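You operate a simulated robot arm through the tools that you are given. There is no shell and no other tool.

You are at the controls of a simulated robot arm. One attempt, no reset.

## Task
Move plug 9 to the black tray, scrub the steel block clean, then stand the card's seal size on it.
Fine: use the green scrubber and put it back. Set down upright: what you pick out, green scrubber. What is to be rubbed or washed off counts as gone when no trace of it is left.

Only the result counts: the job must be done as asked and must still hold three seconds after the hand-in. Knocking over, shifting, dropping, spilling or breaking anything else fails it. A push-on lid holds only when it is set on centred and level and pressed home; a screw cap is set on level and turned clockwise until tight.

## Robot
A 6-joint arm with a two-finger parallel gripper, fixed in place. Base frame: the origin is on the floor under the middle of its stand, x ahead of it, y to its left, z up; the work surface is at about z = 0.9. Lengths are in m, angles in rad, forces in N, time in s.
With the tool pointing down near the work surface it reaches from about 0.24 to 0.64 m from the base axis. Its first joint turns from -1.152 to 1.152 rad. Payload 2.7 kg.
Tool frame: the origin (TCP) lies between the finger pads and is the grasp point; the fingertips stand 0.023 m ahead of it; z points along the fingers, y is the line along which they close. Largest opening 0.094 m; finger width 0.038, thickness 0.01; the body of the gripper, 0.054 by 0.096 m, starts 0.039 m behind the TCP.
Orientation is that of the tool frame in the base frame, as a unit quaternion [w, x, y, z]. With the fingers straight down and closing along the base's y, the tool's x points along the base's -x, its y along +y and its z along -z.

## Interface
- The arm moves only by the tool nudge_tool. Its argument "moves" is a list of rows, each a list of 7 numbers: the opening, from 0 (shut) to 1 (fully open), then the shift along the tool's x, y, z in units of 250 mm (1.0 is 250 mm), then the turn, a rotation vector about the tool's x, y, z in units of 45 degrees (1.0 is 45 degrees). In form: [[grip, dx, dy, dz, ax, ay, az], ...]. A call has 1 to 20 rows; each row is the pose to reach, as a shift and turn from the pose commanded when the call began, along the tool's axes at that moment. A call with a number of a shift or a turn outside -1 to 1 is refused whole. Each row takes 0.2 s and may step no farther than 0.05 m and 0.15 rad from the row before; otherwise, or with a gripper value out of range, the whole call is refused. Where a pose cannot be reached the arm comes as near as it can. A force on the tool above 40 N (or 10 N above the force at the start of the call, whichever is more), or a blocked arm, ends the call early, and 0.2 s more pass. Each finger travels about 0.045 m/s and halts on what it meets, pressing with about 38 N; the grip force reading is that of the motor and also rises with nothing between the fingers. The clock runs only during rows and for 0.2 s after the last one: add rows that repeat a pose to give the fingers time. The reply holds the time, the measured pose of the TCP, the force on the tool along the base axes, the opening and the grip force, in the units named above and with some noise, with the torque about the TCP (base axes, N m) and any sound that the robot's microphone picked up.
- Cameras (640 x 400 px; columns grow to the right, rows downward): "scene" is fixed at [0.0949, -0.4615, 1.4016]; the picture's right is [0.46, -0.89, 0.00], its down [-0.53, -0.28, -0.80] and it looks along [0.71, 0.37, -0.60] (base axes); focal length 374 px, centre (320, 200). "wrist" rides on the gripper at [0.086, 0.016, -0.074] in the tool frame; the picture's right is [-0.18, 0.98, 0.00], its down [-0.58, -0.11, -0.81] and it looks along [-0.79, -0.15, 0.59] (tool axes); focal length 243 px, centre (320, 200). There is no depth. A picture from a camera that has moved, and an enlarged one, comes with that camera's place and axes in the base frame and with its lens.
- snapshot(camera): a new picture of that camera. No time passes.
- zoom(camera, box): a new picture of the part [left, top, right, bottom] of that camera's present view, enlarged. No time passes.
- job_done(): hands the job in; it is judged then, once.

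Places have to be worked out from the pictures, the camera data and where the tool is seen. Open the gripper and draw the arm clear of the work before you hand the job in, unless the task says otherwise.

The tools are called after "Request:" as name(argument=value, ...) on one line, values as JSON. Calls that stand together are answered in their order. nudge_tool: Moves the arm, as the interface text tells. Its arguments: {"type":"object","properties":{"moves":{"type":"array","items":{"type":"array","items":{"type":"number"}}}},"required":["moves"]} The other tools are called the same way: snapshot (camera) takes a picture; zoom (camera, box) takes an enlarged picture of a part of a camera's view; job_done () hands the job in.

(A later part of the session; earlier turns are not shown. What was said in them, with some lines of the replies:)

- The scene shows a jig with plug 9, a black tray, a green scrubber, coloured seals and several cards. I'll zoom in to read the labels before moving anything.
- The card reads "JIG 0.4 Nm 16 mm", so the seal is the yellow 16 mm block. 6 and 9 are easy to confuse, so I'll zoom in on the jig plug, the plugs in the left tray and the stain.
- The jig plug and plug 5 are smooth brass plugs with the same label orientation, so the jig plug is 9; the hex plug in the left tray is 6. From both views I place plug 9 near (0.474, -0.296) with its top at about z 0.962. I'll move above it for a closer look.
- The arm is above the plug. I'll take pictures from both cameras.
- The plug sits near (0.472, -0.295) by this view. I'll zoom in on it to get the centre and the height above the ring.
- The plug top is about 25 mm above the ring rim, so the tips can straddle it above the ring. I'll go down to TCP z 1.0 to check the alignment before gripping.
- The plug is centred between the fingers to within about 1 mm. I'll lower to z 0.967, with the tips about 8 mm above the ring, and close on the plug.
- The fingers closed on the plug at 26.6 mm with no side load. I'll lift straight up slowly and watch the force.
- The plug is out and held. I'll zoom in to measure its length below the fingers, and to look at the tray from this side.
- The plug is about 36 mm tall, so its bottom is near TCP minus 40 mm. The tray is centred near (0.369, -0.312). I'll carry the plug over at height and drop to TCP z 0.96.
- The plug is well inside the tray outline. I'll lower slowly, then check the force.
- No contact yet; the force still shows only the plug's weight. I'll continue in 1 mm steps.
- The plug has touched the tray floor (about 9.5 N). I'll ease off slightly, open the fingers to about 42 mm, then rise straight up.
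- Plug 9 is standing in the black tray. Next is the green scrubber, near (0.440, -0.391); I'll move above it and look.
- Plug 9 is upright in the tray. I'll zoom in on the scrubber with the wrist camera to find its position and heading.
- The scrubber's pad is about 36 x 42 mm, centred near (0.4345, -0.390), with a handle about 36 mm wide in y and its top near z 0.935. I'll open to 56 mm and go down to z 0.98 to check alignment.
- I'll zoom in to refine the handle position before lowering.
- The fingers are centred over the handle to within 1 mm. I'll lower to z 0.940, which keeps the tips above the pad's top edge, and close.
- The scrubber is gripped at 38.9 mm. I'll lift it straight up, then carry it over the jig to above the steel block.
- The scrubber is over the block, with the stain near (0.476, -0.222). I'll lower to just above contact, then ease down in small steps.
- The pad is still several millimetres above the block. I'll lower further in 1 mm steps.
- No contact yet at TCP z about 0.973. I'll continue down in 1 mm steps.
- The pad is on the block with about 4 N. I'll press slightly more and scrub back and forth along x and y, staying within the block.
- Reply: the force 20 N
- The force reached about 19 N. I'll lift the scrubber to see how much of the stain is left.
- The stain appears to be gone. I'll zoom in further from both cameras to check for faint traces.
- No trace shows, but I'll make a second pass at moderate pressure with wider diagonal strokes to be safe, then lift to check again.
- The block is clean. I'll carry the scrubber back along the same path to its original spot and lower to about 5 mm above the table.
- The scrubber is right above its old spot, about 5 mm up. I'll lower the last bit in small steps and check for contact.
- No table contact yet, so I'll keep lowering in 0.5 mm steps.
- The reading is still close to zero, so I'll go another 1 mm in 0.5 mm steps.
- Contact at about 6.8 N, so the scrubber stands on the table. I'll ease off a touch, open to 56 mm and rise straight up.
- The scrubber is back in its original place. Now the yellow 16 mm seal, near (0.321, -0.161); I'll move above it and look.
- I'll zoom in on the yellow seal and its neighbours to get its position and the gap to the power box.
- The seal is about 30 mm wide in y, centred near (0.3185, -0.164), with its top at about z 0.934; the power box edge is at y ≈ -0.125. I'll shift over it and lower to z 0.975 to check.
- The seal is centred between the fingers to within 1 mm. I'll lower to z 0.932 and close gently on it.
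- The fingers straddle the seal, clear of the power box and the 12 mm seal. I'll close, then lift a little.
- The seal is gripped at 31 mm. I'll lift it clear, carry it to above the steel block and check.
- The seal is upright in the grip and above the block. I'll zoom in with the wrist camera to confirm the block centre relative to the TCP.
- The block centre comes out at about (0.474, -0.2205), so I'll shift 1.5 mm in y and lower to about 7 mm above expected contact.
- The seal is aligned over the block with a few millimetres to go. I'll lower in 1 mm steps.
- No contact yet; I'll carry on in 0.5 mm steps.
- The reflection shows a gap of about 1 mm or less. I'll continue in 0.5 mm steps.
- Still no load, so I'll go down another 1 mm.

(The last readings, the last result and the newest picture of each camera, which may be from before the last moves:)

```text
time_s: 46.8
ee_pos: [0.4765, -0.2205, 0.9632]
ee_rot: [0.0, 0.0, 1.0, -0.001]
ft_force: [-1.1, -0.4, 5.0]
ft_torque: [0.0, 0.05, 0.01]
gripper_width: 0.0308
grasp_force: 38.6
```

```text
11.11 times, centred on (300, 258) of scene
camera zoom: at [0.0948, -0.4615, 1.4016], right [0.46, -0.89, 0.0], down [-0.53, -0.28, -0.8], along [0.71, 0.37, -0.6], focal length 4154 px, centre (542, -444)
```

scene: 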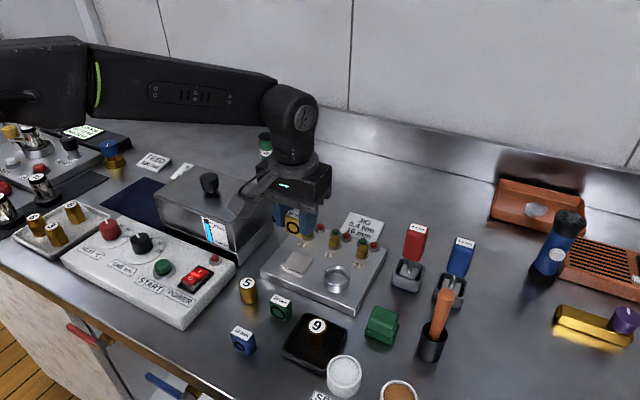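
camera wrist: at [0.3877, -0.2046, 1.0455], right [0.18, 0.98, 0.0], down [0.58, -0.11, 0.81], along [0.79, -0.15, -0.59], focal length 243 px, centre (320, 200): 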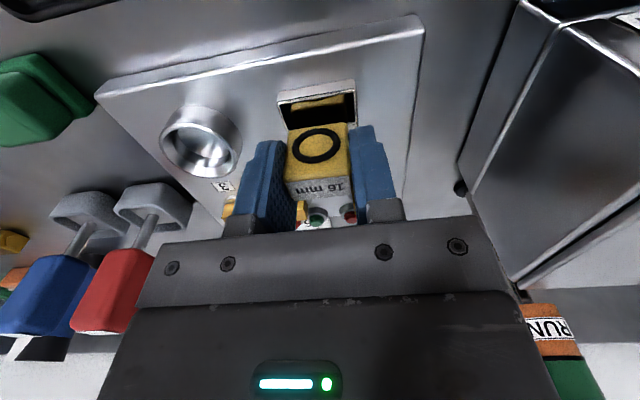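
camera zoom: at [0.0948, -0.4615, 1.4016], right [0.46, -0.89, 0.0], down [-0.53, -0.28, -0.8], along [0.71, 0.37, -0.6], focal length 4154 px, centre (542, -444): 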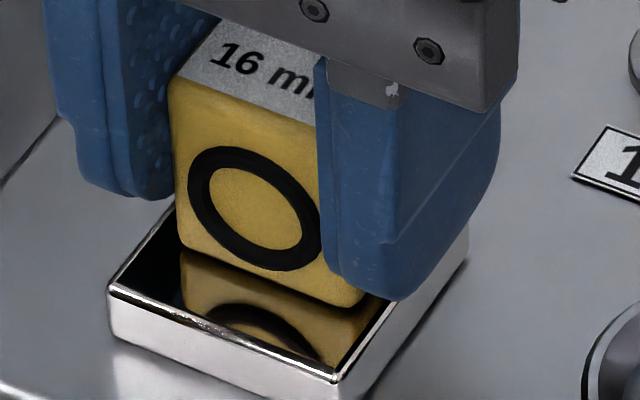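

Contact at 5 N: the seal is seated on the block. I'll ease off slightly, open the fingers, wait, then rise straight up.

Request:
nudge_tool(moves=[[0.0, 0, 0, -0.001, 0, 0, 0], [0.45, 0, 0, -0.001, 0, 0, 0], [0.45, 0, 0, -0.001, 0, 0, 0], [0.45, 0, 0, -0.001, 0, 0, 0], [0.45, 0, 0, -0.03, 0, 0, 0], [0.45, 0, 0, -0.1, 0, 0, 0], [0.45, 0, 0, -0.2, 0, 0, 0], [0.45, 0, 0, -0.35, 0, 0, 0], [0.45, 0, 0, -0.5, 0, 0, 0]])

Request:
snapshot(camera="scene")

Request:
zoom(camera="scene", box=[268, 230, 332, 280])

Request:
snapshot(camera="wrist")

```text
time_s: 48.8
ee_pos: [0.4737, -0.2218, 1.0873]
ee_rot: [-0.001, -0.001, 1.0, 0.0]
ft_force: [0.2, -0.5, -0.4]
ft_torque: [-0.02, 0.01, -0.01]
gripper_width: 0.0424
grasp_force: 0.0
```

```text
taken
```

scene: 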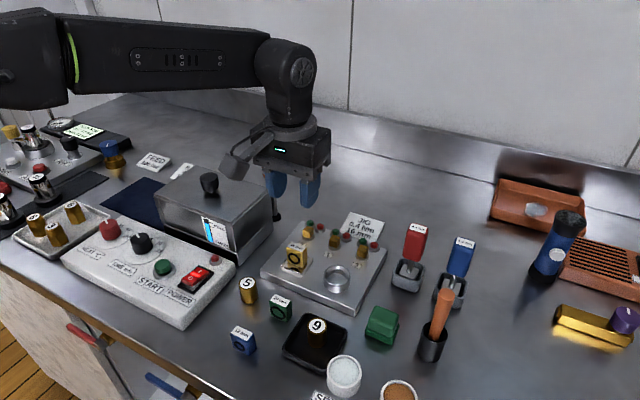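

```text
8.00 times, centred on (300, 255) of scene
camera zoom: at [0.0949, -0.4615, 1.4016], right [0.46, -0.89, 0.0], down [-0.53, -0.28, -0.8], along [0.71, 0.37, -0.6], focal length 2991 px, centre (480, -240)
```

zoom: 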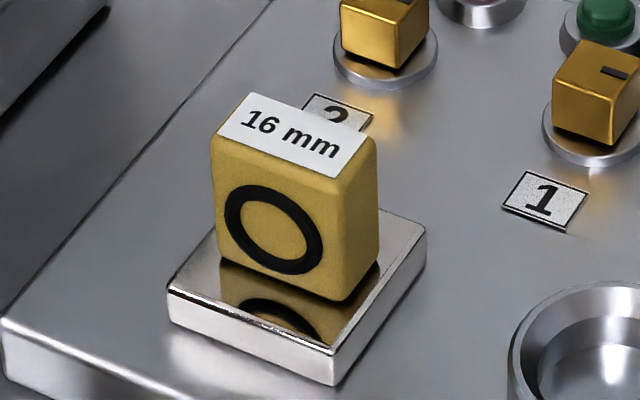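

```text
taken
camera wrist: at [0.3876, -0.2039, 1.1621], right [0.18, 0.98, 0.0], down [0.58, -0.11, 0.81], along [0.79, -0.15, -0.59], focal length 243 px, centre (320, 200)
```

wrist: 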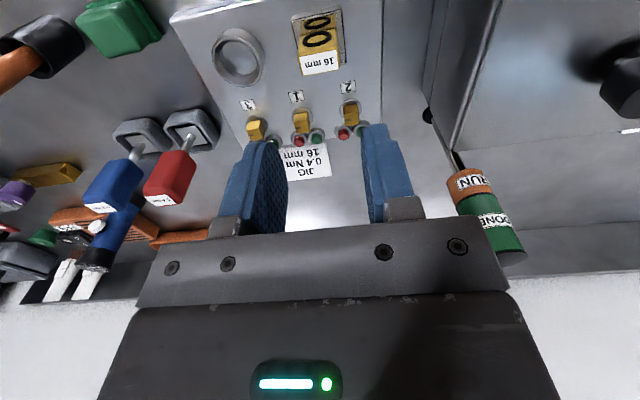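

The 16 mm seal stands upright on the clean block. I'll open the gripper and draw the arm up and back to the start area, then check everything once more.

Request:
nudge_tool(moves=[[0.6, 0, 0, -0.15, 0, 0, 0], [0.8, 0, 0, -0.3, 0, 0, 0], [1.0, 0.11, -0.02, -0.3, 0, 0, 0], [1.0, 0.22, -0.05, -0.3, 0, 0, 0], [1.0, 0.33, -0.08, -0.3, 0, 0, 0], [1.0, 0.33, -0.08, -0.3, 0, 0, 0]])

Request:
snapshot(camera="scene")

Request:
zoom(camera="scene", box=[240, 220, 432, 380])

Request:
snapshot(camera="wrist")

```text
time_s: 50.2
ee_pos: [0.3925, -0.2407, 1.1628]
ee_rot: [0.0, 0.0, 1.0, 0.0]
ft_force: [-0.6, 0.0, 0.1]
ft_torque: [-0.02, 0.01, -0.01]
gripper_width: 0.0938
grasp_force: 0.0
```

```text
taken
```

scene: 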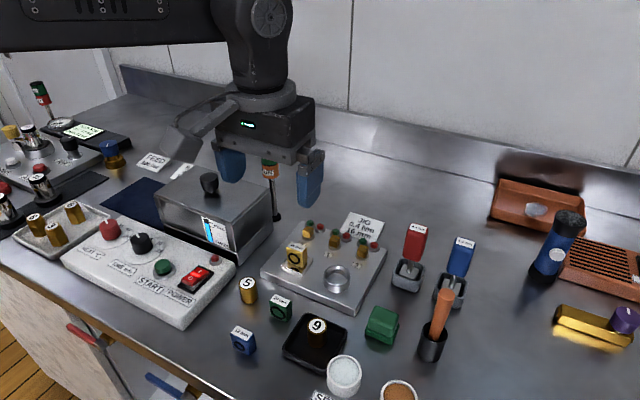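

```text
2.50 times, centred on (336, 300) of scene
camera zoom: at [0.0949, -0.4615, 1.4016], right [0.46, -0.89, 0.0], down [-0.53, -0.28, -0.8], along [0.71, 0.37, -0.6], focal length 935 px, centre (280, -50)
```

zoom: 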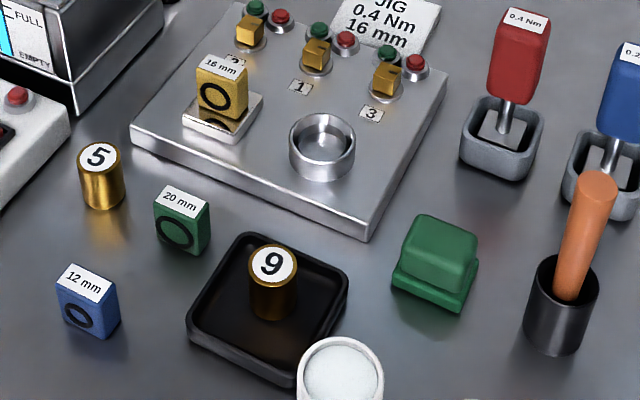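

```text
taken
camera wrist: at [0.3054, -0.2242, 1.2367], right [0.18, 0.98, 0.0], down [0.58, -0.11, 0.81], along [0.79, -0.15, -0.59], focal length 243 px, centre (320, 200)
```

wrist: 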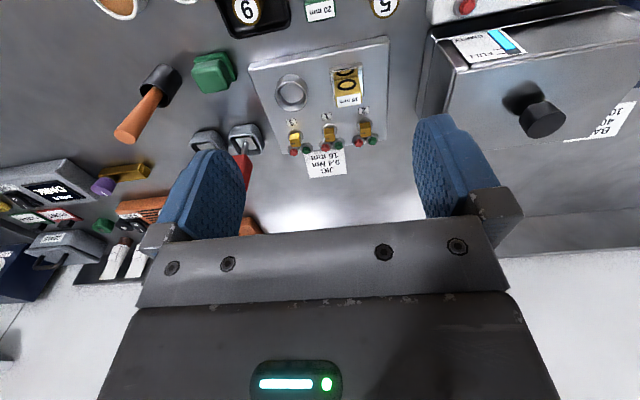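

Plug 9 is upright in the black tray, the block is clean with the 16 mm seal standing on it, and the scrubber is back in its place. Nothing else appears to have moved, the gripper is open and the arm is clear, so I'm handing in.

Request:
job_done()

```text
The job is handed in.
```

The job is done and handed in. The result of the judging wasn't shown to me.

- **Plug 9:** it came out of the jig socket and stands upright in the black tray.
- **Steel block:** I scrubbed it in two passes with the green scrubber. Close-up pictures after the second pass showed no trace of the stain.
- **Green scrubber:** it is back upright in its original place, within about 1 mm by the pictures.
- **Seal:** the card says 16 mm, so the yellow 16 mm seal now stands upright on the block.

In the last pictures nothing else had been knocked or shifted. The gripper is open and the arm is back near its starting position.
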